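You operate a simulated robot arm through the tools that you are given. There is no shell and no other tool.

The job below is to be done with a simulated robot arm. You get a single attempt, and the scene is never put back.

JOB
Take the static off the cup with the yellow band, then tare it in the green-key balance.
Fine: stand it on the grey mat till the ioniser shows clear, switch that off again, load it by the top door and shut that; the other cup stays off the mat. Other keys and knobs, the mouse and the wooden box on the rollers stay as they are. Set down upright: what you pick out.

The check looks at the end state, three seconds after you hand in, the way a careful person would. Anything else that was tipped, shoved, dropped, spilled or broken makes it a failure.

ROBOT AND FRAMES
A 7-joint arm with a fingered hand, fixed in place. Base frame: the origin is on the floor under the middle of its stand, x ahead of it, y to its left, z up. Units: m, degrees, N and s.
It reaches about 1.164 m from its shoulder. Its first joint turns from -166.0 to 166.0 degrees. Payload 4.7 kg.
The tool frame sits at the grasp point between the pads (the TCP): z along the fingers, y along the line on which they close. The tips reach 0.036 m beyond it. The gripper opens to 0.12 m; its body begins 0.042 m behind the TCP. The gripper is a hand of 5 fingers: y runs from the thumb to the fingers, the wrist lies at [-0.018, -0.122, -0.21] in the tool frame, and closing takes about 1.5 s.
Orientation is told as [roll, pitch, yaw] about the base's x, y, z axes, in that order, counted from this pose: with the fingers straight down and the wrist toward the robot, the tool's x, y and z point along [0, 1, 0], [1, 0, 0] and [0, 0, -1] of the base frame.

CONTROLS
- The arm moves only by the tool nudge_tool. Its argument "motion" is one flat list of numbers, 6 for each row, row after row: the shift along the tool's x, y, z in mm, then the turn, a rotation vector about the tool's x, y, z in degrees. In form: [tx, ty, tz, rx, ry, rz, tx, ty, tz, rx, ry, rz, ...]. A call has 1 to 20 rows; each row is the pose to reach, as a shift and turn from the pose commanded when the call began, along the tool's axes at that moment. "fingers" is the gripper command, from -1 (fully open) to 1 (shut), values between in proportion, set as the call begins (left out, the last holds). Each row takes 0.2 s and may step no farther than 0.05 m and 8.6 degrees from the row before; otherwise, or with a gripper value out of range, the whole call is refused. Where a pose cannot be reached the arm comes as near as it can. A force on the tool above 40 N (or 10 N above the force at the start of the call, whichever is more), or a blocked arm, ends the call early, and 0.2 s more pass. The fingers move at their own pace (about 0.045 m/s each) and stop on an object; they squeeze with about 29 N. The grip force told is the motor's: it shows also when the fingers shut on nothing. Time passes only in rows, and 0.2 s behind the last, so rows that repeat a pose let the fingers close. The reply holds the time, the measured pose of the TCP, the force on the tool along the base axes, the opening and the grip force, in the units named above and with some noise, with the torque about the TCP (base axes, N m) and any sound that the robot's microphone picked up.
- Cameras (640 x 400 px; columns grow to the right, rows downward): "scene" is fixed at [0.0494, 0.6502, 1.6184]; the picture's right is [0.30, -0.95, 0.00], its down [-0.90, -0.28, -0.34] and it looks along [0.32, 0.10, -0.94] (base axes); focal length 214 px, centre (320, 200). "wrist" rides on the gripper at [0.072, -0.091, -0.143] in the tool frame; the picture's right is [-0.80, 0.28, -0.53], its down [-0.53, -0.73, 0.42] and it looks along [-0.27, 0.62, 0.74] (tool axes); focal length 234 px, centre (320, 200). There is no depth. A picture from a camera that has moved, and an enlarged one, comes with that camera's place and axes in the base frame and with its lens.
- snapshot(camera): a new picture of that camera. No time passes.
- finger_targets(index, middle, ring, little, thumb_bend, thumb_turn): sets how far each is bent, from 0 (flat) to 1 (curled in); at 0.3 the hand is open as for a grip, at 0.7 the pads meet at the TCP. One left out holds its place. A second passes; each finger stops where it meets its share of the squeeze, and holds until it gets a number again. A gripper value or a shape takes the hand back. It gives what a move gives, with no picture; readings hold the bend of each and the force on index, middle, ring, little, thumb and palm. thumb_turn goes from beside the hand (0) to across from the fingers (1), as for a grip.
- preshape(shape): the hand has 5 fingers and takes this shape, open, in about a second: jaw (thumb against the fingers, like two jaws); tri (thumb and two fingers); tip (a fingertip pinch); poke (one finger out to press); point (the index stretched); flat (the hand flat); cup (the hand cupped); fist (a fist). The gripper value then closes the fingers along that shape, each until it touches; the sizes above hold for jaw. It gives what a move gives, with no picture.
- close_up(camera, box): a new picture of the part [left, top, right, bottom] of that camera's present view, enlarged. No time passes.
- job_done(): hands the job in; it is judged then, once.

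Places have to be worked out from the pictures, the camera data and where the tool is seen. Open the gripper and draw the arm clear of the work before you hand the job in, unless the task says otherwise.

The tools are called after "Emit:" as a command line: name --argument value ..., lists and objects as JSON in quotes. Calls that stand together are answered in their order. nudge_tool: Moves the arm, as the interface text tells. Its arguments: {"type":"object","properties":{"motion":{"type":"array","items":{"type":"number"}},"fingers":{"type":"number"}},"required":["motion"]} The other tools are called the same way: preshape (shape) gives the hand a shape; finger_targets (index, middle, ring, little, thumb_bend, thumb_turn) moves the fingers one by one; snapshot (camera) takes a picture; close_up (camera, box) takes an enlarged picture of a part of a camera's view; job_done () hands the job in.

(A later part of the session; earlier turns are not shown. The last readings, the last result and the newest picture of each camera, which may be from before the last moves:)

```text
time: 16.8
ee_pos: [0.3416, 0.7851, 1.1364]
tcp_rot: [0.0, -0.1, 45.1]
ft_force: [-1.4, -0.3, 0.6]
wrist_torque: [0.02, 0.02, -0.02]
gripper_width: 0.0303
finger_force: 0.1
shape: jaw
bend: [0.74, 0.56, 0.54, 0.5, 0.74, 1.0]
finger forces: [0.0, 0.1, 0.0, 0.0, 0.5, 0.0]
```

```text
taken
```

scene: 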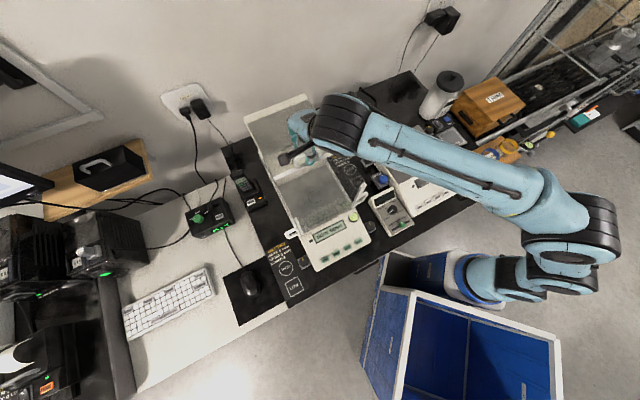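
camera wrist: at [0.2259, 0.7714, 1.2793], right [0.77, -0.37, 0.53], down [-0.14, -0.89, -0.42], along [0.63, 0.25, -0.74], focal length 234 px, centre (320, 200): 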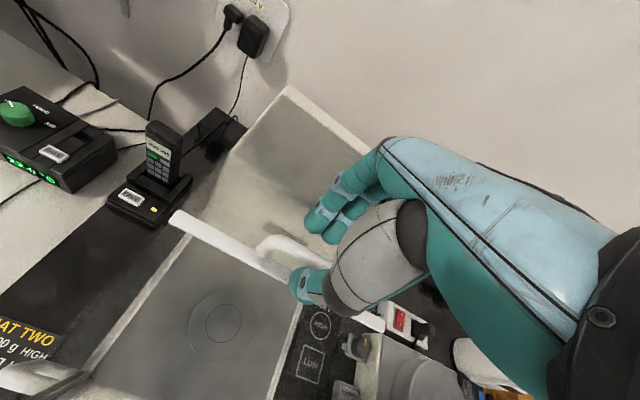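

The door is back about 130 mm and still slides freely; the pane is riding over the tower. I continue another 50 mm in small steps.

Emit:
nudge_tool --motion '[0, 8, 0, 0, 0, 0, 0, 16, 0, 0, 0, 0, 0, 24, 0, 0, 0, 0, 0, 32, 0, 0, 0, 0, 0, 40, 0, 0, 0, 0, 0, 45, 0, 0, 0, 0, 0, 50, 0, 0, 0, 0]'

Emit:
snapshot --camera "wrist"

Emit:
close_up --camera "scene" --box '[240, 80, 380, 220]'

```text
time: 18.4
ee_pos: [0.377, 0.8197, 1.1371]
tcp_rot: [0.1, 0.0, 44.9]
ft_force: [-0.5, -0.1, 0.4]
wrist_torque: [0.02, -0.02, -0.01]
gripper_width: 0.0303
finger_force: 0.0
shape: jaw
bend: [0.74, 0.56, 0.54, 0.5, 0.74, 1.0]
finger forces: [0.0, 0.0, 0.0, 0.0, 0.5, 0.0]
```

```text
taken
camera wrist: at [0.2613, 0.806, 1.2806], right [0.77, -0.37, 0.53], down [-0.14, -0.89, -0.42], along [0.63, 0.25, -0.74], focal length 234 px, centre (320, 200)
```

wrist: 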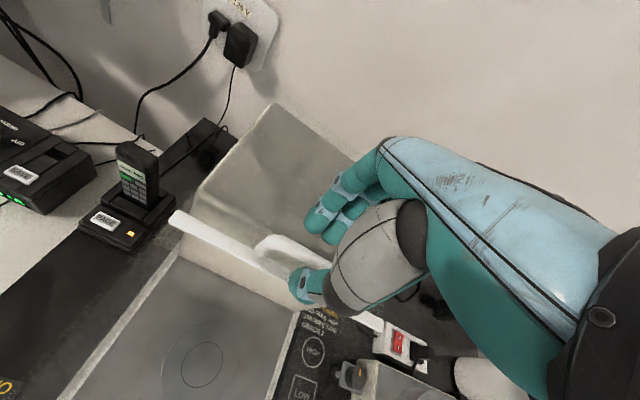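

```text
2.86 times, centred on (310, 150) of scene
camera zoom: at [0.0494, 0.6502, 1.6184], right [0.3, -0.95, 0.0], down [-0.9, -0.28, -0.34], along [0.32, 0.1, -0.94], focal length 613 px, centre (349, 343)
```

zoom: 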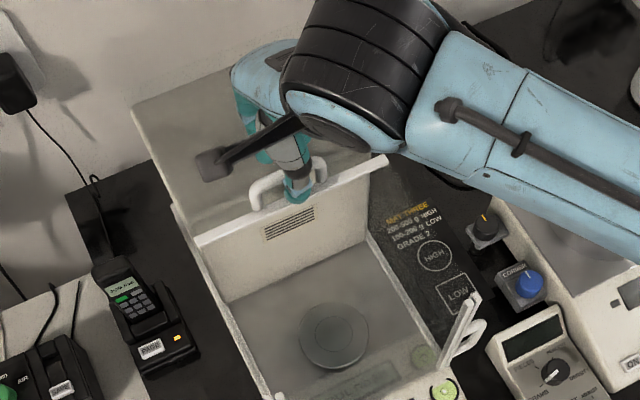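

The door bar is now right above the tower's front edge. I push 12 mm more in tiny steps for clearance, watching for an end stop.

Emit:
nudge_tool --motion '[0, 3, 0, 0, 0, 0, 0, 6, 0, 0, 0, 0, 0, 9, 0, 0, 0, 0, 0, 12, 0, 0, 0, 0]'

Emit:
close_up --camera "wrist" --box '[100, 150, 340, 390]'

```text
time: 19.4
ee_pos: [0.3837, 0.8273, 1.1383]
tcp_rot: [0.0, 0.1, 45.1]
ft_force: [-5.7, -5.1, -0.4]
wrist_torque: [-0.11, 0.11, -0.02]
gripper_width: 0.033
finger_force: 0.1
shape: jaw
bend: [0.74, 0.56, 0.54, 0.5, 0.71, 1.0]
finger forces: [0.0, 0.1, 0.1, 0.0, 8.0, 0.0]
```

```text
1.67 times, centred on (220, 270) of wrist
camera zoom: at [0.2688, 0.8138, 1.2812], right [0.77, -0.37, 0.53], down [-0.14, -0.89, -0.42], along [0.63, 0.25, -0.74], focal length 390 px, centre (487, 83)
```

zoom: 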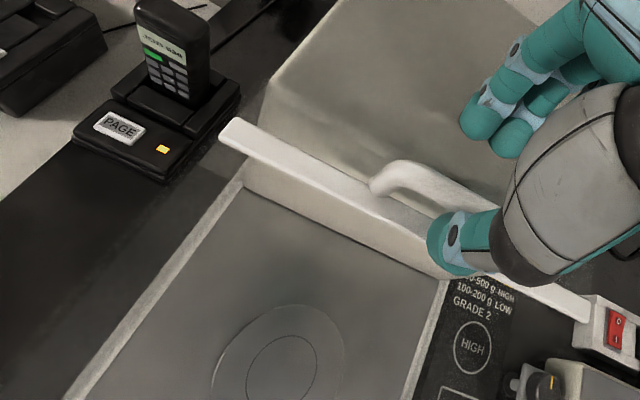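

The thumb feels 8 N: the door has reached its rear stop. I back off 9 mm, open the hand, and rise clear.

Emit:
nudge_tool --motion '[0, -4, 0, 0, 0, 0, 0, -9, 0, 0, 0, 0, 0, -9, 0, 0, 0, 0, 0, -9, 0, 0, 0, 0]' --fingers 0.2

Emit:
nudge_tool --motion '[0, 0, -15, 0, 0, 0, 0, 0, -40, 0, 0, 0, 0, 0, -80, 0, 0, 0, 0, -20, -120, 0, 0, 0, 0, -60, -140, 0, 0, 0, 0, -100, -150, 0, 0, 0]' --fingers -1

Emit:
snapshot --camera "wrist"

Emit:
snapshot --camera "scene"

```text
time: 20.4
ee_pos: [0.3771, 0.8216, 1.1377]
tcp_rot: [0.0, 0.0, 44.9]
ft_force: [-0.6, -0.4, -0.3]
wrist_torque: [-0.02, 0.02, -0.01]
gripper_width: 0.0478
finger_force: 0.0
shape: jaw
bend: [0.74, 0.49, 0.47, 0.44, 0.73, 1.0]
finger forces: [0.0, 0.0, 0.1, 0.0, 0.1, 0.0]
```

```text
time: 21.8
ee_pos: [0.3082, 0.7445, 1.2884]
tcp_rot: [0.1, 0.0, 45.0]
ft_force: [0.4, -0.9, -0.2]
wrist_torque: [0.04, 0.02, 0.01]
gripper_width: 0.1199
finger_force: 0.1
shape: jaw
bend: [0.3, 0.3, 0.3, 0.3, 0.3, 0.98]
finger forces: [0.0, 0.0, 0.0, 0.0, 0.0, 0.0]
out of reach, approached as far as the arm can: row 3, 4, 5, 6
```

```text
taken
camera wrist: at [0.1936, 0.7326, 1.4321], right [0.77, -0.37, 0.53], down [-0.14, -0.89, -0.42], along [0.63, 0.25, -0.74], focal length 234 px, centre (320, 200)
```

wrist: 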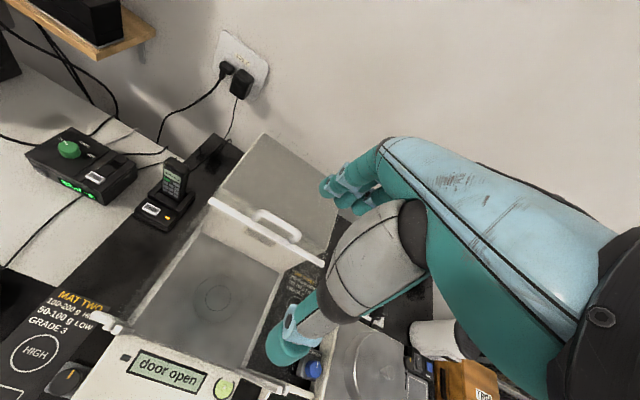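

```text
taken
```

scene: 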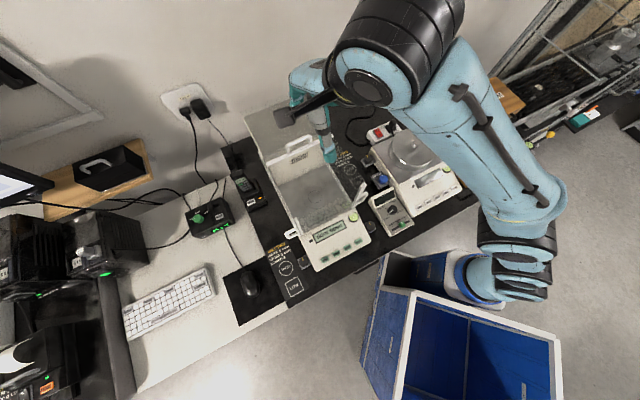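

The door is open and the hand is clear. I enlarge the open chamber to measure the pan and walls.

Emit:
close_up --camera "wrist" --box '[80, 180, 340, 400]'

Emit:
close_up --camera "scene" --box '[240, 100, 380, 270]'

```text
1.82 times, centred on (210, 290) of wrist
camera zoom: at [0.1936, 0.7326, 1.4321], right [0.77, -0.37, 0.53], down [-0.14, -0.89, -0.42], along [0.63, 0.25, -0.74], focal length 426 px, centre (520, 36)
```

zoom: 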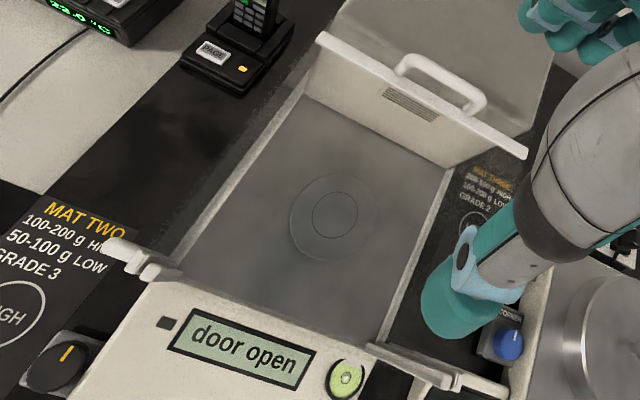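

```text
2.35 times, centred on (310, 185) of scene
camera zoom: at [0.0494, 0.6502, 1.6184], right [0.3, -0.95, 0.0], down [-0.9, -0.28, -0.34], along [0.32, 0.1, -0.94], focal length 505 px, centre (344, 235)
```

zoom: 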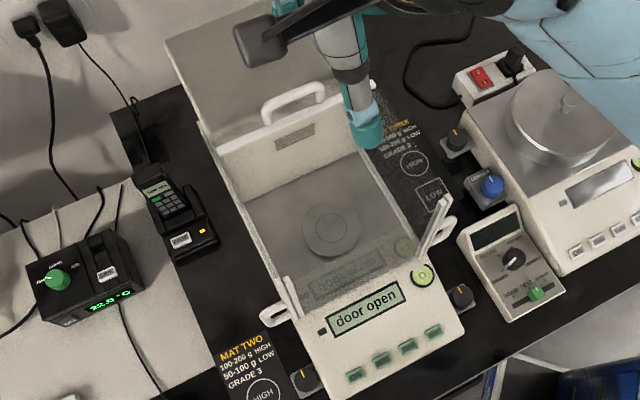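

The chamber interior runs roughly q 0.66–0.85 with the pan centre near (0.303, 0.747, 0.892). Now I travel high to the right side with the hand tilting 30°, to view the cups from a lower angle and find their height.

Emit:
nudge_tool --motion '[-43, -18, 2, -1.6, 0, 0, -86, -37, 4, -3.2, 0, 0, -129, -55, 6, -4.7, 0, 0, -172, -73, 8, -6.3, 0, 0, -215, -92, 11, -7.9, 0, 0, -258, -110, 13, -9.5, 0, 0, -301, -128, 15, -11, 0, 0, -344, -147, 17, -12.6, 0, 0, -387, -165, 19, -14.2, 0, 0, -430, -183, 21, -15.8, 0, 0, -473, -202, 23, -17.4, 0, 0, -516, -220, 25, -19, 0, 0, -559, -238, 27, -20.5, 0, 0, -602, -257, 29, -22.1, 0, 0, -645, -275, 31, -23.7, 0, 0, -688, -293, 34, -25.3, 0, 0, -731, -312, 36, -26.8, 0, 0, -774, -330, 38, -28.4, 0, 0, -817, -348, 40, -30, 0, 0]'

Emit:
snapshot --camera "wrist"

Emit:
snapshot --camera "scene"

```text
time: 25.8
ee_pos: [0.6404, -0.0805, 1.2452]
tcp_rot: [-0.1, -30.0, 45.1]
ft_force: [-0.5, 0.4, 1.4]
wrist_torque: [-0.09, -0.04, -0.04]
gripper_width: 0.12
finger_force: 0.0
shape: jaw
bend: [0.3, 0.3, 0.3, 0.3, 0.3, 0.98]
finger forces: [0.0, 0.0, 0.0, 0.0, 0.1, 0.0]
```

```text
taken
camera wrist: at [0.4844, -0.1354, 1.3227], right [0.55, -0.58, 0.6], down [0.08, -0.68, -0.73], along [0.83, 0.45, -0.33], focal length 234 px, centre (320, 200)
```

wrist: 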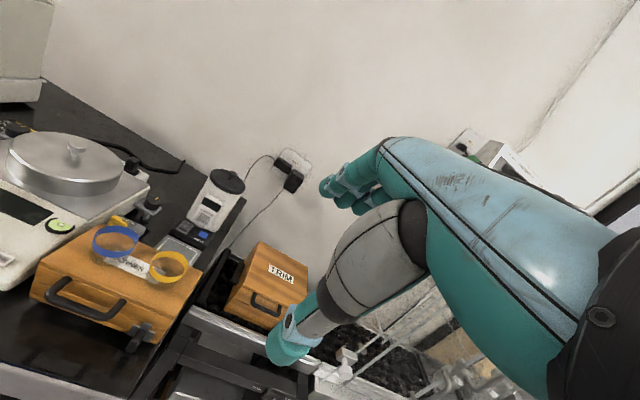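

```text
taken
```

scene: 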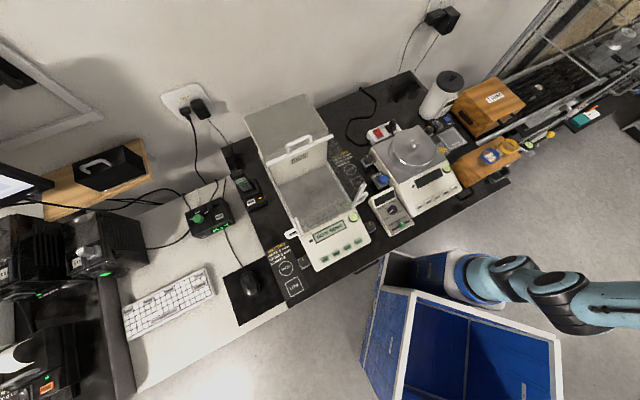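

Emit:
close_up --camera "wrist" --box '[80, 210, 208, 290]'

Emit:
close_up --camera "wrist" --box '[150, 160, 310, 360]'

Emit:
close_up --camera "scene" --box '[470, 130, 530, 170]'

```text
5.00 times, centred on (144, 250) of wrist
camera zoom: at [0.4844, -0.1354, 1.3227], right [0.55, -0.58, 0.6], down [0.08, -0.68, -0.73], along [0.83, 0.45, -0.33], focal length 1171 px, centre (1200, -50)
```

zoom: 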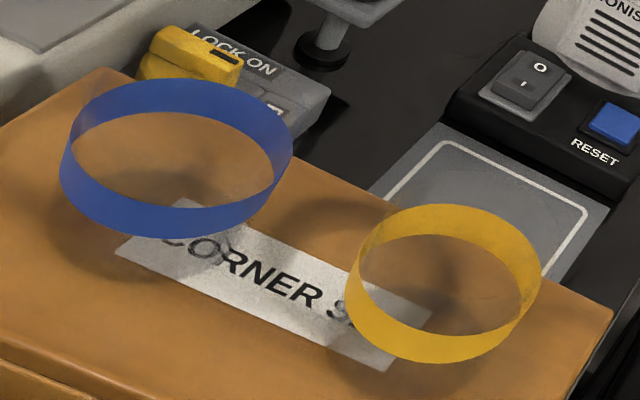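

```text
2.00 times, centred on (230, 260) of wrist
camera zoom: at [0.4844, -0.1354, 1.3227], right [0.55, -0.58, 0.6], down [0.08, -0.68, -0.73], along [0.83, 0.45, -0.33], focal length 468 px, centre (500, 80)
```

zoom: 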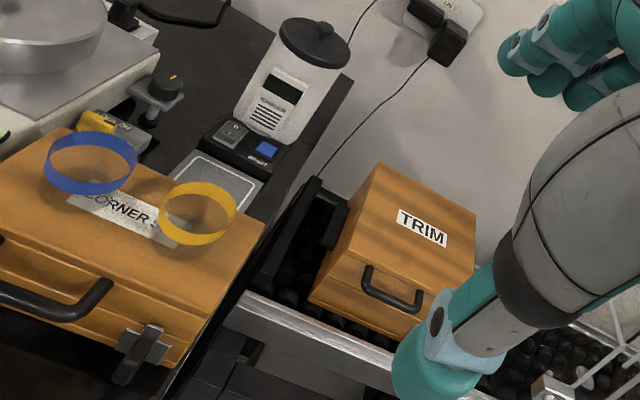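

```text
10.00 times, centred on (500, 150) of scene
camera zoom: at [0.0494, 0.6502, 1.6184], right [0.3, -0.95, 0.0], down [-0.9, -0.28, -0.34], along [0.32, 0.1, -0.94], focal length 2145 px, centre (-1480, 700)
```

zoom: 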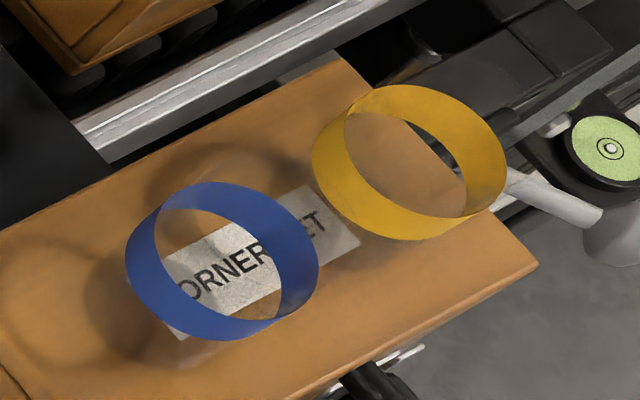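

The band is about 14 mm high, centred at z≈0.944, but the glass rim is hard to see. I zoom further onto each cup.

Emit:
close_up --camera "wrist" --box '[142, 235, 198, 291]'

Emit:
close_up --camera "wrist" --box '[86, 215, 146, 267]'

Emit:
close_up --camera "scene" --box '[497, 132, 525, 160]'

Emit:
close_up --camera "scene" --box '[478, 142, 506, 170]'

```text
7.14 times, centred on (170, 263) of wrist
camera zoom: at [0.4844, -0.1354, 1.3227], right [0.55, -0.58, 0.6], down [0.08, -0.68, -0.73], along [0.83, 0.45, -0.33], focal length 1673 px, centre (1391, -250)
```

zoom: 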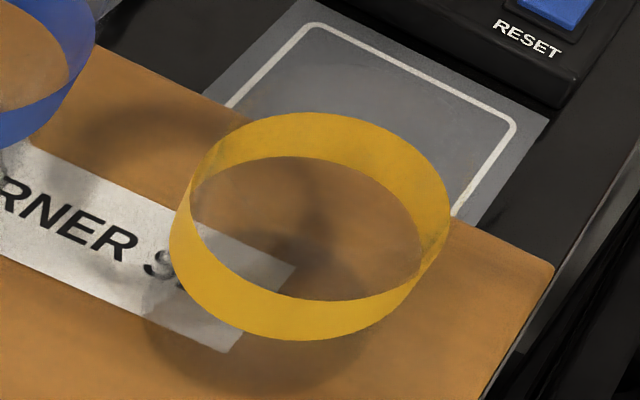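

```text
7.69 times, centred on (116, 241) of wrist
camera zoom: at [0.4844, -0.1354, 1.3227], right [0.55, -0.58, 0.6], down [0.08, -0.68, -0.73], along [0.83, 0.45, -0.33], focal length 1801 px, centre (1889, -115)
```

zoom: 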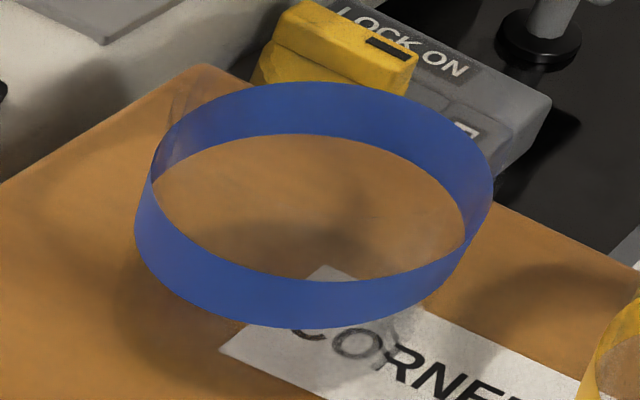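

```text
14.29 times, centred on (511, 146) of scene
camera zoom: at [0.0494, 0.6502, 1.6184], right [0.3, -0.95, 0.0], down [-0.9, -0.28, -0.34], along [0.32, 0.1, -0.94], focal length 3064 px, centre (-2409, 971)
```

zoom: 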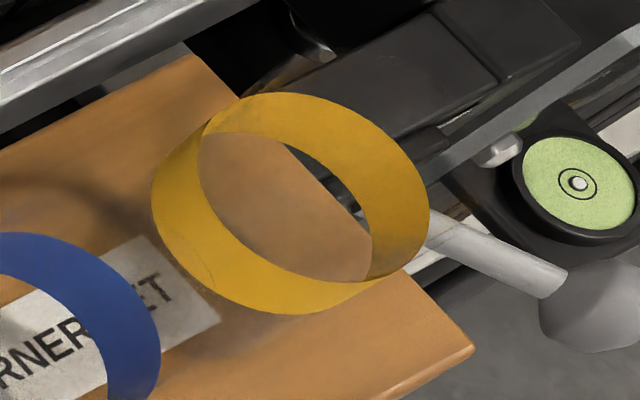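

```text
14.29 times, centred on (492, 156) of scene
camera zoom: at [0.0494, 0.6502, 1.6184], right [0.3, -0.95, 0.0], down [-0.9, -0.28, -0.34], along [0.32, 0.1, -0.94], focal length 3064 px, centre (-2137, 829)
```

zoom: 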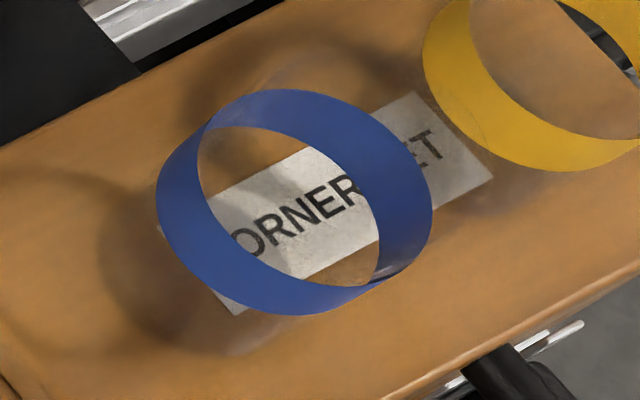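

The glass seems to distort the lettering near the bands; I zoom in there to find the rim.

Emit:
close_up --camera "scene" --box '[492, 142, 512, 156]'

Emit:
close_up --camera "scene" --box '[502, 130, 530, 148]'

Emit:
close_up --camera "wrist" --box '[160, 236, 190, 256]'

Emit:
close_up --camera "wrist" --box '[140, 258, 180, 294]'

```text
16.00 times, centred on (502, 149) of scene
camera zoom: at [0.0494, 0.6502, 1.6184], right [0.3, -0.95, 0.0], down [-0.9, -0.28, -0.34], along [0.32, 0.1, -0.94], focal length 3432 px, centre (-2592, 1016)
```

zoom: 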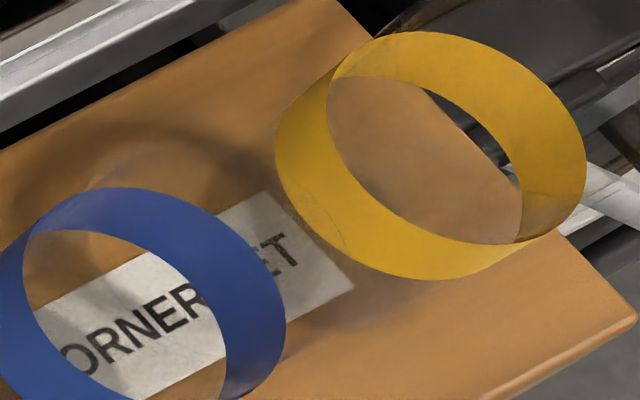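

```text
16.00 times, centred on (516, 139) of scene
camera zoom: at [0.0494, 0.6502, 1.6184], right [0.3, -0.95, 0.0], down [-0.9, -0.28, -0.34], along [0.32, 0.1, -0.94], focal length 3432 px, centre (-2816, 1176)
```

zoom: 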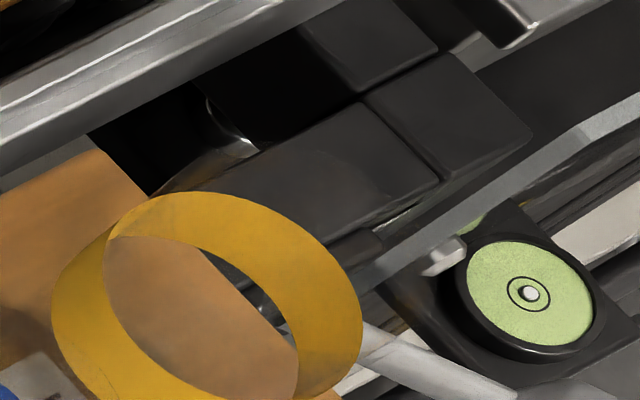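

```text
16.00 times, centred on (175, 246) of wrist
camera zoom: at [0.4844, -0.1354, 1.3227], right [0.55, -0.58, 0.6], down [0.08, -0.68, -0.73], along [0.83, 0.45, -0.33], focal length 3747 px, centre (2640, -536)
```

zoom: 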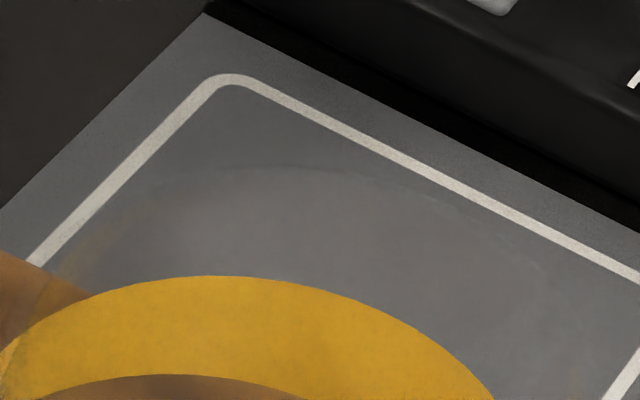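

```text
11.11 times, centred on (160, 276) of wrist
camera zoom: at [0.4844, -0.1354, 1.3227], right [0.55, -0.58, 0.6], down [0.08, -0.68, -0.73], along [0.83, 0.45, -0.33], focal length 2602 px, centre (2098, -644)
```

zoom: 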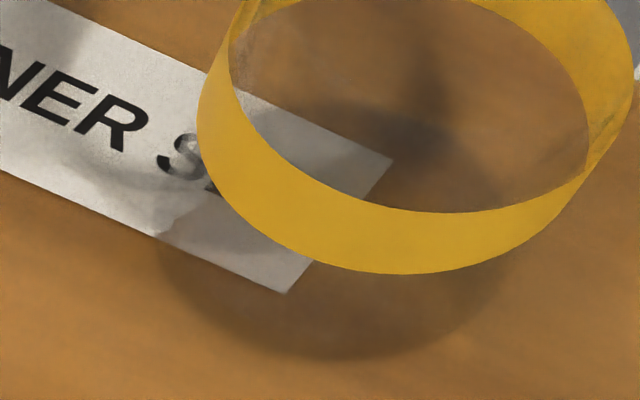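

In the 16× view the glass rim shows faintly over the mat, about 16 mm above the band: so the cup is about 61 mm tall (rim z≈0.967), slightly tapered, at (0.689, 0.124). I go to hover above it at z≈1.10 with the hand tilted +12° (wrist more overhead), the tilt I'll need later inside the chamber.

Emit:
nudge_tool --motion '[16, 12, 31, 6, 0, 0, 31, 24, 61, 12, 0, 0, 47, 35, 92, 18, 0, 0, 63, 47, 123, 24, 0, 0, 79, 59, 154, 30, 0, 0, 94, 71, 184, 36, 0, 0, 110, 82.5, 215, 42, 0, 0]' --fingers -1

Emit:
snapshot --camera "wrist"

Emit:
close_up --camera "scene" --box '[430, 90, 570, 190]'

```text
time: 27.4
ee_pos: [0.6899, 0.1311, 1.1018]
tcp_rot: [-0.1, 12.0, 45.0]
ft_force: [-0.1, -0.2, 0.8]
wrist_torque: [0.05, -0.07, -0.01]
gripper_width: 0.12
finger_force: 0.1
shape: jaw
bend: [0.3, 0.3, 0.3, 0.3, 0.3, 0.98]
finger forces: [0.0, 0.0, 0.0, 0.1, 0.0, 0.1]
```

```text
taken
camera wrist: at [0.5973, 0.1395, 1.2591], right [0.84, -0.3, 0.46], down [-0.19, -0.95, -0.26], along [0.51, 0.13, -0.85], focal length 234 px, centre (320, 200)
```

wrist: 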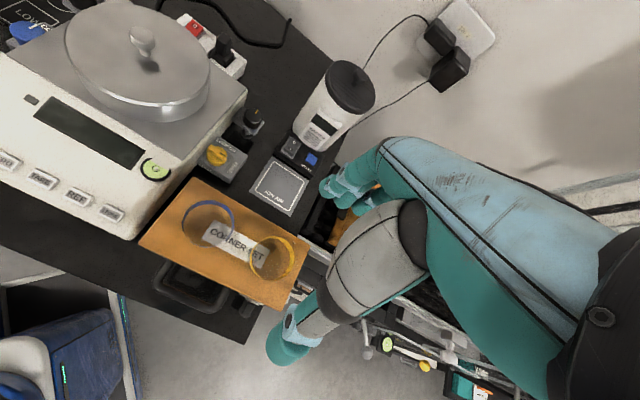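

```text
4.00 times, centred on (500, 140) of scene
camera zoom: at [0.0494, 0.6502, 1.6184], right [0.3, -0.95, 0.0], down [-0.9, -0.28, -0.34], along [0.32, 0.1, -0.94], focal length 858 px, centre (-400, 440)
```

zoom: 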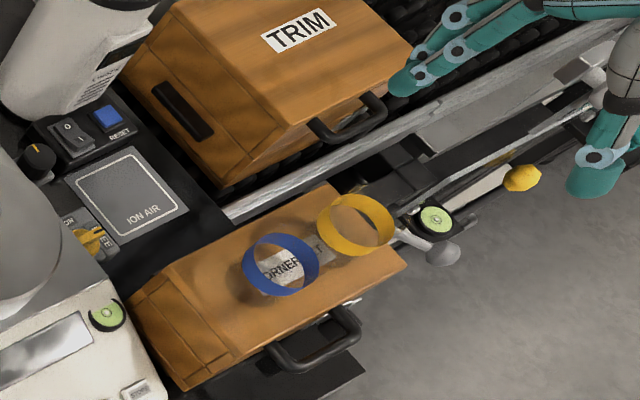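

The TCP sits about 7 mm off in y from the cup (0.6885, 0.1245). I correct that and descend first to z≈1.02 to check alignment.

Emit:
nudge_tool --motion '[-4, -3, 21, 0, 0, 0, -4, 2, 42, 0, 0, 0, -4, 7, 63, 0, 0, 0, -4, 11.4, 81, 0, 0, 0, -4, 11.4, 81, 0, 0, 0]'

Emit:
snapshot --camera "wrist"

Emit:
close_up --camera "wrist" --box '[190, 170, 370, 370]'

Emit:
close_up --camera "scene" --box '[450, 90, 570, 190]'

```text
time: 28.6
ee_pos: [0.687, 0.1213, 1.0176]
tcp_rot: [0.0, 12.1, 45.0]
ft_force: [0.1, 0.5, 0.4]
wrist_torque: [0.01, -0.02, -0.02]
gripper_width: 0.12
finger_force: 0.1
shape: jaw
bend: [0.3, 0.3, 0.3, 0.3, 0.3, 0.98]
finger forces: [0.0, 0.0, 0.0, 0.1, 0.0, 0.0]
```

```text
taken
camera wrist: at [0.595, 0.1297, 1.1774], right [0.84, -0.3, 0.46], down [-0.19, -0.95, -0.26], along [0.51, 0.13, -0.85], focal length 234 px, centre (320, 200)
```

wrist: 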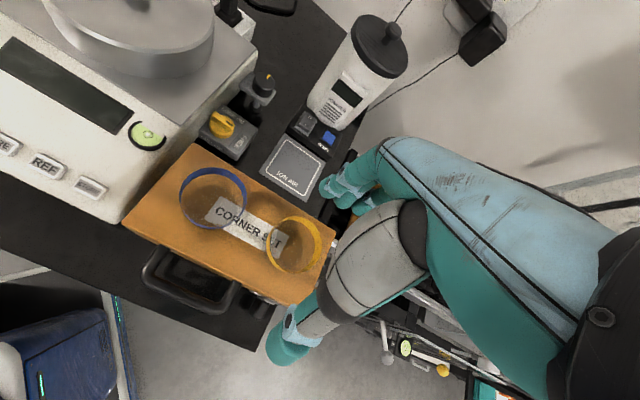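

```text
2.00 times, centred on (280, 270) of wrist
camera zoom: at [0.595, 0.1297, 1.1774], right [0.84, -0.3, 0.46], down [-0.19, -0.95, -0.26], along [0.51, 0.13, -0.85], focal length 468 px, centre (400, 60)
```

zoom: 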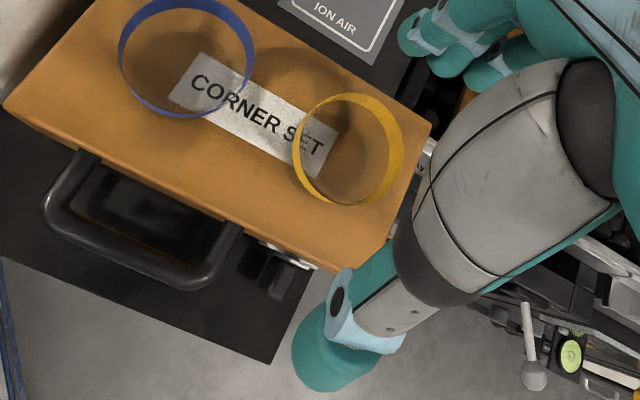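

```text
4.00 times, centred on (510, 140) of scene
camera zoom: at [0.0494, 0.6502, 1.6184], right [0.3, -0.95, 0.0], down [-0.9, -0.28, -0.34], along [0.32, 0.1, -0.94], focal length 858 px, centre (-440, 440)
```

zoom: 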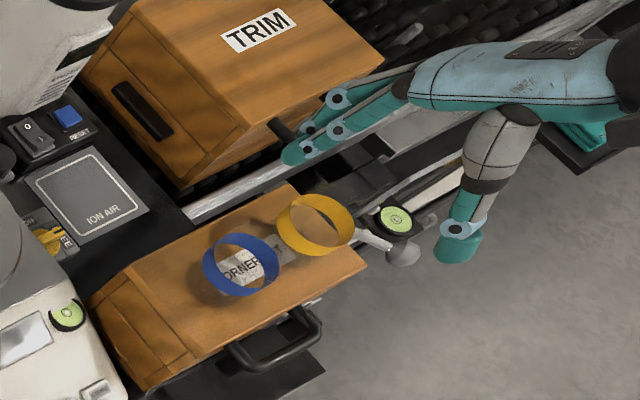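

The cup centre checks at (0.689, 0.125); the open fingertips are at tool (0.079, 0.036), so at TCP z≈0.962 they stay just above the box top. I descend there with a small centring correction.

Emit:
nudge_tool --motion '[1, 7, 18, 0, 0, 0, 1, 11, 36, 0, 0, 0, 1, 15, 53, 0, 0, 0, 1, 15, 53, 0, 0, 0]'

Emit:
snapshot --camera "wrist"

Emit:
close_up --camera "wrist" --box '[230, 150, 390, 350]'

Emit:
close_up --camera "scene" --box '[450, 100, 570, 190]'

```text
time: 29.6
ee_pos: [0.6904, 0.1219, 0.9632]
tcp_rot: [0.0, 12.1, 45.0]
ft_force: [0.0, 0.0, -0.1]
wrist_torque: [-0.02, 0.01, -0.01]
gripper_width: 0.12
finger_force: 0.2
shape: jaw
bend: [0.3, 0.3, 0.3, 0.3, 0.3, 0.98]
finger forces: [0.1, 0.0, 0.0, 0.0, 0.0, 0.0]
```

```text
taken
camera wrist: at [0.5968, 0.1327, 1.1223], right [0.84, -0.3, 0.46], down [-0.19, -0.95, -0.26], along [0.51, 0.13, -0.85], focal length 234 px, centre (320, 200)
```

wrist: 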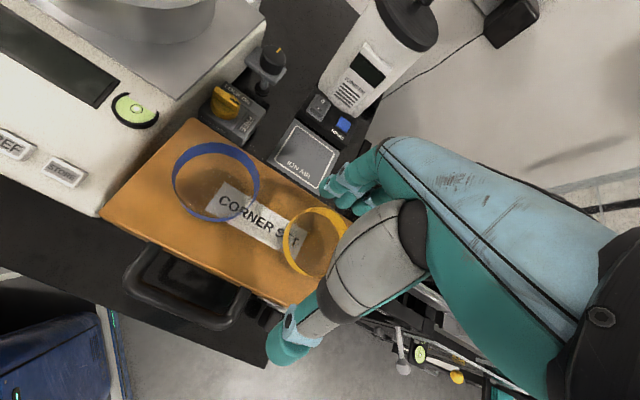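

```text
2.00 times, centred on (310, 250) of wrist
camera zoom: at [0.5968, 0.1327, 1.1223], right [0.84, -0.3, 0.46], down [-0.19, -0.95, -0.26], along [0.51, 0.13, -0.85], focal length 468 px, centre (340, 100)
```

zoom: 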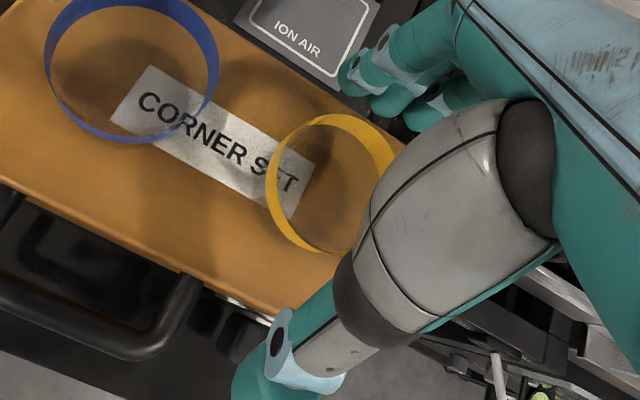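

```text
4.44 times, centred on (510, 145) of scene
camera zoom: at [0.0494, 0.6502, 1.6184], right [0.3, -0.95, 0.0], down [-0.9, -0.28, -0.34], along [0.32, 0.1, -0.94], focal length 953 px, centre (-524, 444)
```

zoom: 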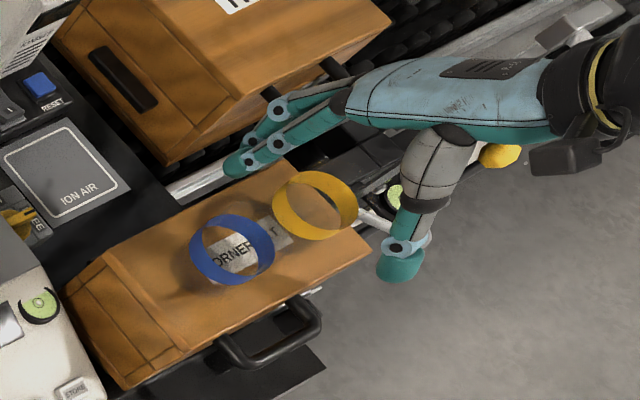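

TCP is at about (0.690, 0.123, 0.963), within 2 mm of the cup centre, and no contact is felt. I close part-way first to an opening of about 0.07 m.

Emit:
nudge_tool --motion '[0, 0, 0, 0, 0, 0, 0, 0, 0, 0, 0, 0, 0, 0, 0, 0, 0, 0, 0, 0, 0, 0, 0, 0]' --fingers -0.17

Emit:
close_up --camera "wrist" --box '[230, 150, 390, 350]'

Emit:
close_up --camera "scene" --box '[470, 110, 550, 170]'

```text
time: 30.6
ee_pos: [0.6903, 0.1234, 0.9644]
tcp_rot: [0.0, 12.0, 45.0]
ft_force: [-0.3, -0.2, -0.5]
wrist_torque: [-0.02, 0.0, -0.05]
gripper_width: 0.0707
finger_force: 0.0
shape: jaw
bend: [0.74, 0.41, 0.38, 0.42, 0.66, 1.0]
finger forces: [0.0, 0.0, 0.0, 0.1, 0.1, 0.0]
```

```text
2.00 times, centred on (310, 250) of wrist
camera zoom: at [0.5969, 0.1327, 1.1225], right [0.84, -0.3, 0.46], down [-0.19, -0.95, -0.26], along [0.51, 0.13, -0.85], focal length 468 px, centre (340, 100)
```

zoom: 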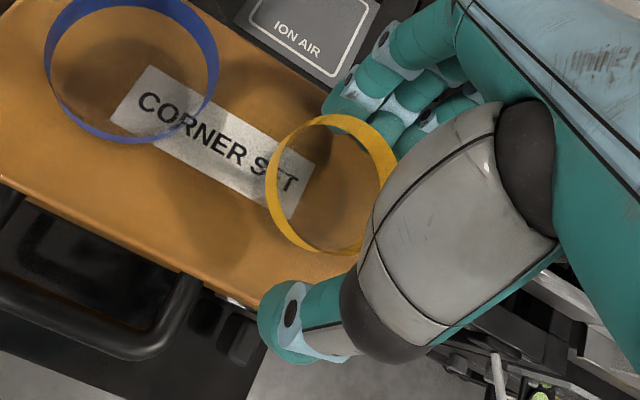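

```text
6.67 times, centred on (510, 140) of scene
camera zoom: at [0.0494, 0.6502, 1.6184], right [0.3, -0.95, 0.0], down [-0.9, -0.28, -0.34], along [0.32, 0.1, -0.94], focal length 1430 px, centre (-947, 600)
```

zoom: 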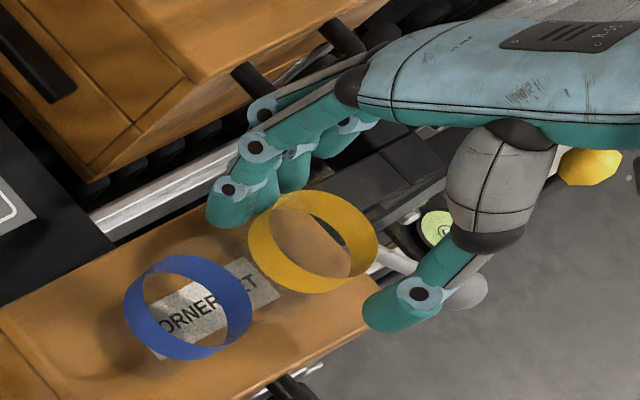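

Opening 0.071 and no contact yet; the cup still stands where it was. I continue closing in smaller steps.

Emit:
nudge_tool --motion '[0, 0, 0, 0, 0, 0, 0, 0, 0, 0, 0, 0]' --fingers -0.05

Emit:
close_up --camera "wrist" --box '[250, 170, 350, 270]'

Emit:
close_up --camera "scene" --box '[480, 120, 540, 165]'

```text
time: 31.2
ee_pos: [0.69, 0.1242, 0.9643]
tcp_rot: [0.0, 12.0, 45.0]
ft_force: [-0.9, 0.6, 0.4]
wrist_torque: [0.01, -0.02, 0.02]
gripper_width: 0.0635
finger_force: 0.1
shape: jaw
bend: [0.74, 0.44, 0.41, 0.4, 0.69, 1.0]
finger forces: [0.1, 0.0, 0.0, 0.0, 0.0, 0.1]
```

```text
4.00 times, centred on (300, 220) of wrist
camera zoom: at [0.5969, 0.1327, 1.1224], right [0.84, -0.3, 0.46], down [-0.19, -0.95, -0.26], along [0.51, 0.13, -0.85], focal length 937 px, centre (400, 120)
```

zoom: 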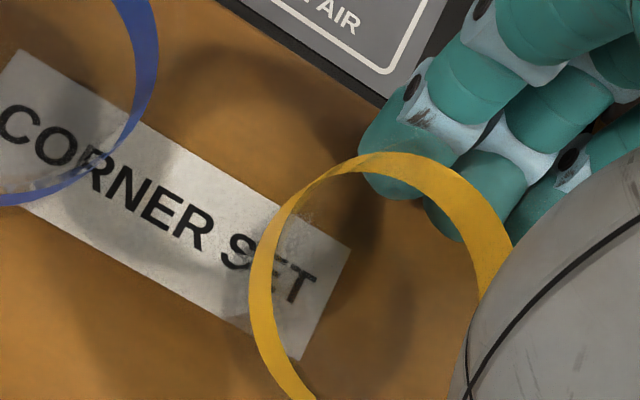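

```text
8.89 times, centred on (510, 142) of scene
camera zoom: at [0.0494, 0.6502, 1.6184], right [0.3, -0.95, 0.0], down [-0.9, -0.28, -0.34], along [0.32, 0.1, -0.94], focal length 1906 px, centre (-1369, 711)
```

zoom: 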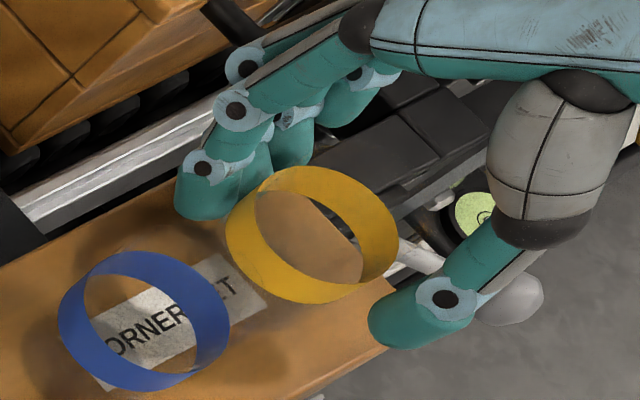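

Still no contact at 0.0635. I close a bit further.

Emit:
nudge_tool --motion '[0, 0, 0, 0, 0, 0, 0, 0, 0, 0, 0, 0]' --fingers 0.08

Emit:
close_up --camera "wrist" --box '[250, 170, 350, 270]'

Emit:
close_up --camera "scene" --box '[480, 120, 540, 165]'

```text
time: 31.8
ee_pos: [0.6903, 0.123, 0.9642]
tcp_rot: [0.0, 12.0, 45.0]
ft_force: [-1.0, -0.5, 0.1]
wrist_torque: [-0.02, 0.01, -0.02]
gripper_width: 0.0557
finger_force: 0.1
shape: jaw
bend: [0.74, 0.46, 0.44, 0.42, 0.71, 1.0]
finger forces: [0.2, 0.0, 0.0, 0.1, 0.0, 0.0]
```

```text
4.00 times, centred on (300, 220) of wrist
camera zoom: at [0.5969, 0.1327, 1.1224], right [0.84, -0.3, 0.46], down [-0.19, -0.95, -0.26], along [0.51, 0.13, -0.85], focal length 937 px, centre (400, 120)
```

zoom: 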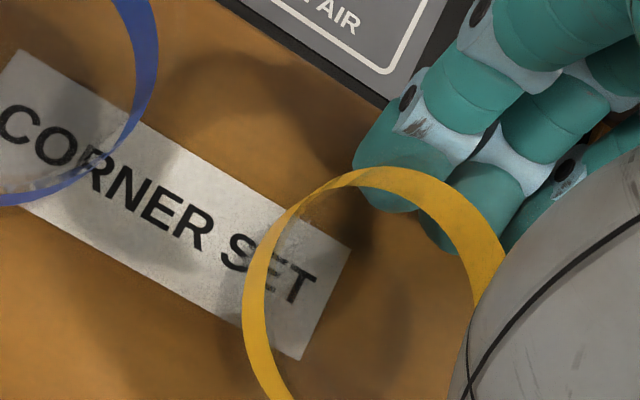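

```text
8.89 times, centred on (510, 142) of scene
camera zoom: at [0.0494, 0.6502, 1.6184], right [0.3, -0.95, 0.0], down [-0.9, -0.28, -0.34], along [0.32, 0.1, -0.94], focal length 1906 px, centre (-1369, 711)
```

zoom: 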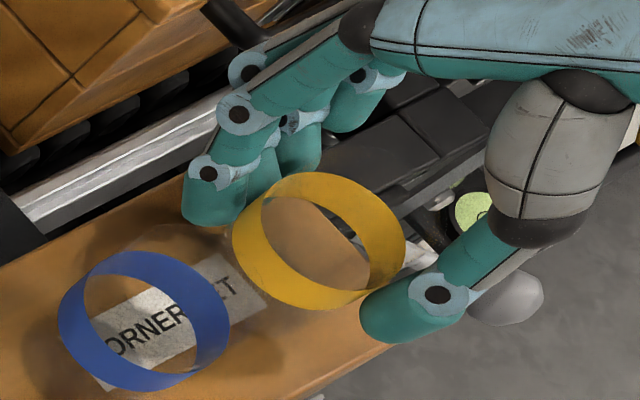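

The fingers have nudged the cup about 3–4 mm toward the thumb, as expected. I close on until both sides touch.

Emit:
nudge_tool --motion '[0, 0, 0, 0, 0, 0, 0, 0, 0, 0, 0, 0]' --fingers 0.2

Emit:
close_up --camera "scene" --box '[480, 120, 540, 165]'

Emit:
close_up --camera "wrist" --box '[250, 170, 350, 270]'

```text
time: 32.4
ee_pos: [0.69, 0.1231, 0.9644]
tcp_rot: [0.0, 11.9, 45.0]
ft_force: [-0.3, -0.4, 1.2]
wrist_torque: [0.02, 0.03, 0.0]
gripper_width: 0.0458
finger_force: 29.2
shape: jaw
bend: [0.74, 0.52, 0.54, 0.5, 0.74, 1.0]
finger forces: [15.1, 7.9, 0.0, 0.0, 22.5, 0.1]
```

```text
8.89 times, centred on (510, 142) of scene
camera zoom: at [0.0494, 0.6502, 1.6184], right [0.3, -0.95, 0.0], down [-0.9, -0.28, -0.34], along [0.32, 0.1, -0.94], focal length 1906 px, centre (-1369, 711)
```

zoom: 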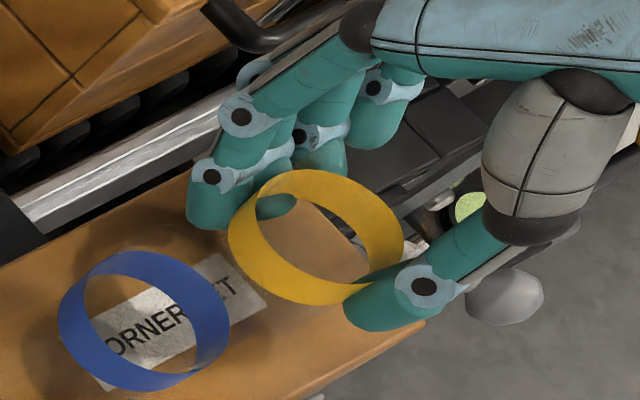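

```text
4.00 times, centred on (300, 220) of wrist
camera zoom: at [0.5968, 0.1327, 1.1226], right [0.84, -0.3, 0.46], down [-0.19, -0.95, -0.26], along [0.51, 0.13, -0.85], focal length 937 px, centre (400, 120)
```

zoom: 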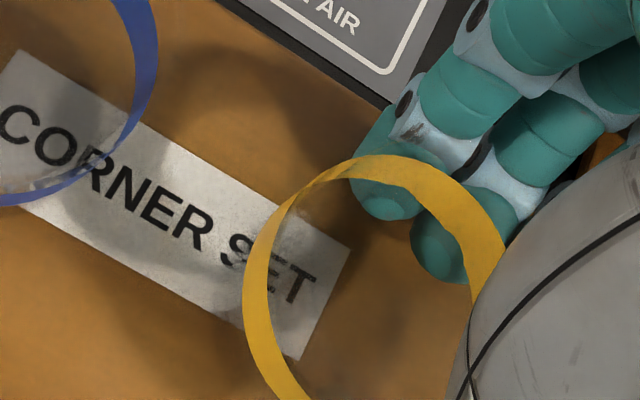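

The grip is firm (index 15 N, middle 8 N, thumb 22 N) and the cup still looks upright. I lift 15 mm vertically and check.

Emit:
nudge_tool --motion '[0, -1, -5, 0, 0, 0, 0, -2, -10, 0, 0, 0, 0, -3.1, -14.7, 0, 0, 0, 0, -3.1, -14.7, 0, 0, 0]'

Emit:
close_up --camera "scene" --box '[480, 120, 540, 165]'

Emit:
close_up --camera "wrist" --box '[230, 150, 390, 350]'

```text
time: 33.4
ee_pos: [0.6899, 0.1235, 0.9792]
tcp_rot: [-0.1, 12.0, 45.2]
ft_force: [-0.8, 0.7, 0.0]
wrist_torque: [0.01, -0.01, 0.02]
gripper_width: 0.0455
finger_force: 29.2
shape: jaw
bend: [0.74, 0.52, 0.54, 0.5, 0.74, 1.0]
finger forces: [15.6, 8.2, 0.0, 0.0, 22.6, 0.1]
```

```text
8.89 times, centred on (510, 142) of scene
camera zoom: at [0.0494, 0.6502, 1.6184], right [0.3, -0.95, 0.0], down [-0.9, -0.28, -0.34], along [0.32, 0.1, -0.94], focal length 1906 px, centre (-1369, 711)
```

zoom: 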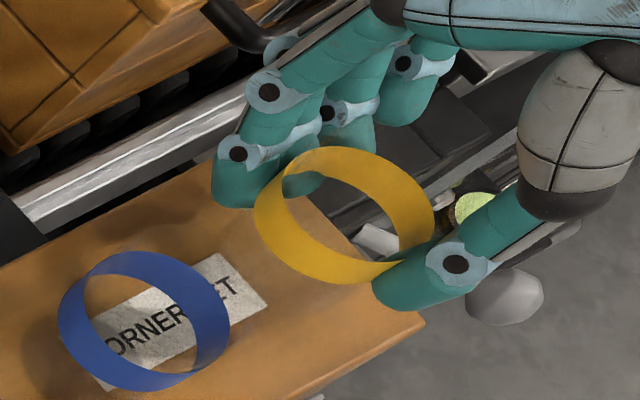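

```text
2.00 times, centred on (310, 250) of wrist
camera zoom: at [0.5969, 0.1335, 1.1377], right [0.84, -0.3, 0.46], down [-0.19, -0.95, -0.26], along [0.51, 0.13, -0.85], focal length 468 px, centre (340, 100)
```

zoom: 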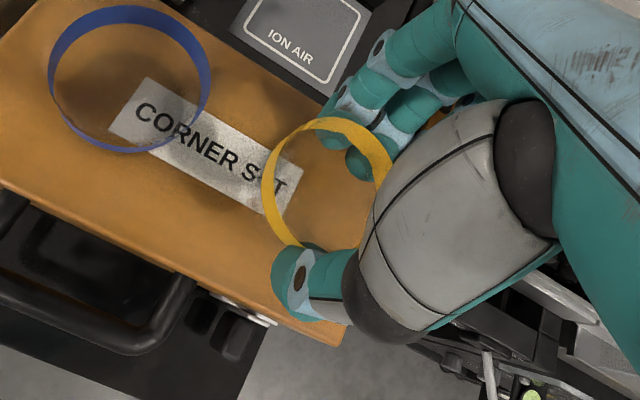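

The cup is lifted with the hand and stays upright; blue cup untouched. I raise it another 50 mm and carry it over the mat, hovering at about (0.777, 0.2585).

Emit:
nudge_tool --motion '[0, -5, -25, 0, 0, 0, 0, -10.4, -48.9, 0, 0, 0, 6.8, 20.3, -55.4, 0, 0, 0, 13.6, 51, -61.9, 0, 0, 0, 20.3, 81.7, -68.4, 0, 0, 0, 27.1, 112.4, -75, 0, 0, 0, 33.9, 143.2, -81.5, 0, 0, 0, 33.9, 143.2, -81.5, 0, 0, 0]'

Emit:
snapshot --camera "wrist"

Emit:
close_up --camera "scene" --box '[420, 80, 540, 170]'

```text
time: 35.2
ee_pos: [0.7754, 0.256, 1.0291]
tcp_rot: [-0.1, 12.0, 45.0]
ft_force: [0.7, 0.3, -0.1]
wrist_torque: [-0.01, 0.01, 0.05]
gripper_width: 0.0451
finger_force: 29.2
shape: jaw
bend: [0.74, 0.52, 0.54, 0.5, 0.74, 1.0]
finger forces: [15.5, 8.1, 0.0, 0.0, 22.5, 0.0]
```

```text
taken
camera wrist: at [0.6822, 0.2652, 1.1869], right [0.84, -0.3, 0.46], down [-0.19, -0.95, -0.26], along [0.51, 0.13, -0.85], focal length 234 px, centre (320, 200)
```

wrist: 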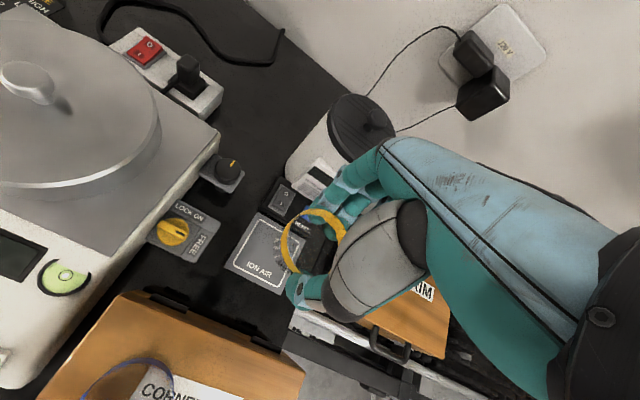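

```text
4.44 times, centred on (480, 125) of scene
camera zoom: at [0.0494, 0.6502, 1.6184], right [0.3, -0.95, 0.0], down [-0.9, -0.28, -0.34], along [0.32, 0.1, -0.94], focal length 953 px, centre (-391, 533)
```

zoom: 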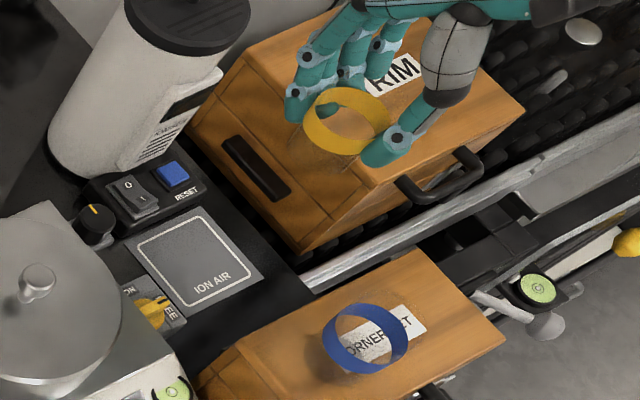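

I enlarge the mat region in the wrist view to fix the mat's position before lowering.

Emit:
close_up --camera "wrist" --box '[210, 160, 370, 310]'

Emit:
close_up --camera "scene" --box '[430, 110, 480, 150]'

```text
2.67 times, centred on (290, 235) of wrist
camera zoom: at [0.6822, 0.2652, 1.1869], right [0.84, -0.3, 0.46], down [-0.19, -0.95, -0.26], along [0.51, 0.13, -0.85], focal length 624 px, centre (400, 107)
```

zoom: 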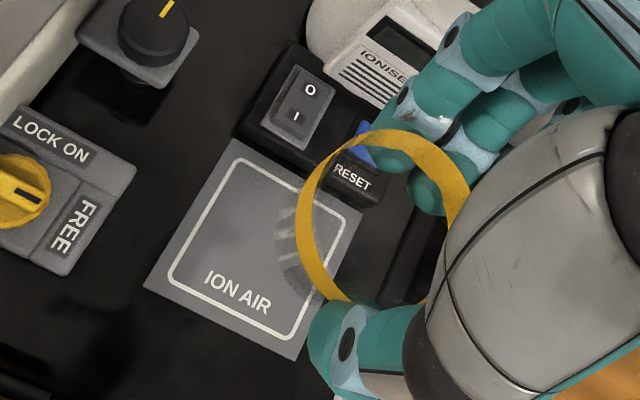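

```text
10.00 times, centred on (455, 130) of scene
camera zoom: at [0.0494, 0.6502, 1.6184], right [0.3, -0.95, 0.0], down [-0.9, -0.28, -0.34], along [0.32, 0.1, -0.94], focal length 2145 px, centre (-1030, 900)
```

zoom: 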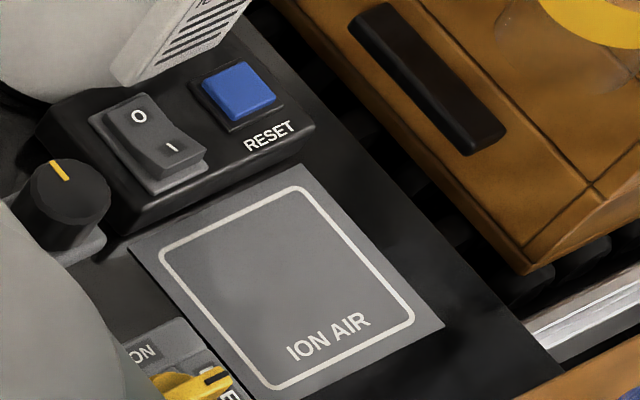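

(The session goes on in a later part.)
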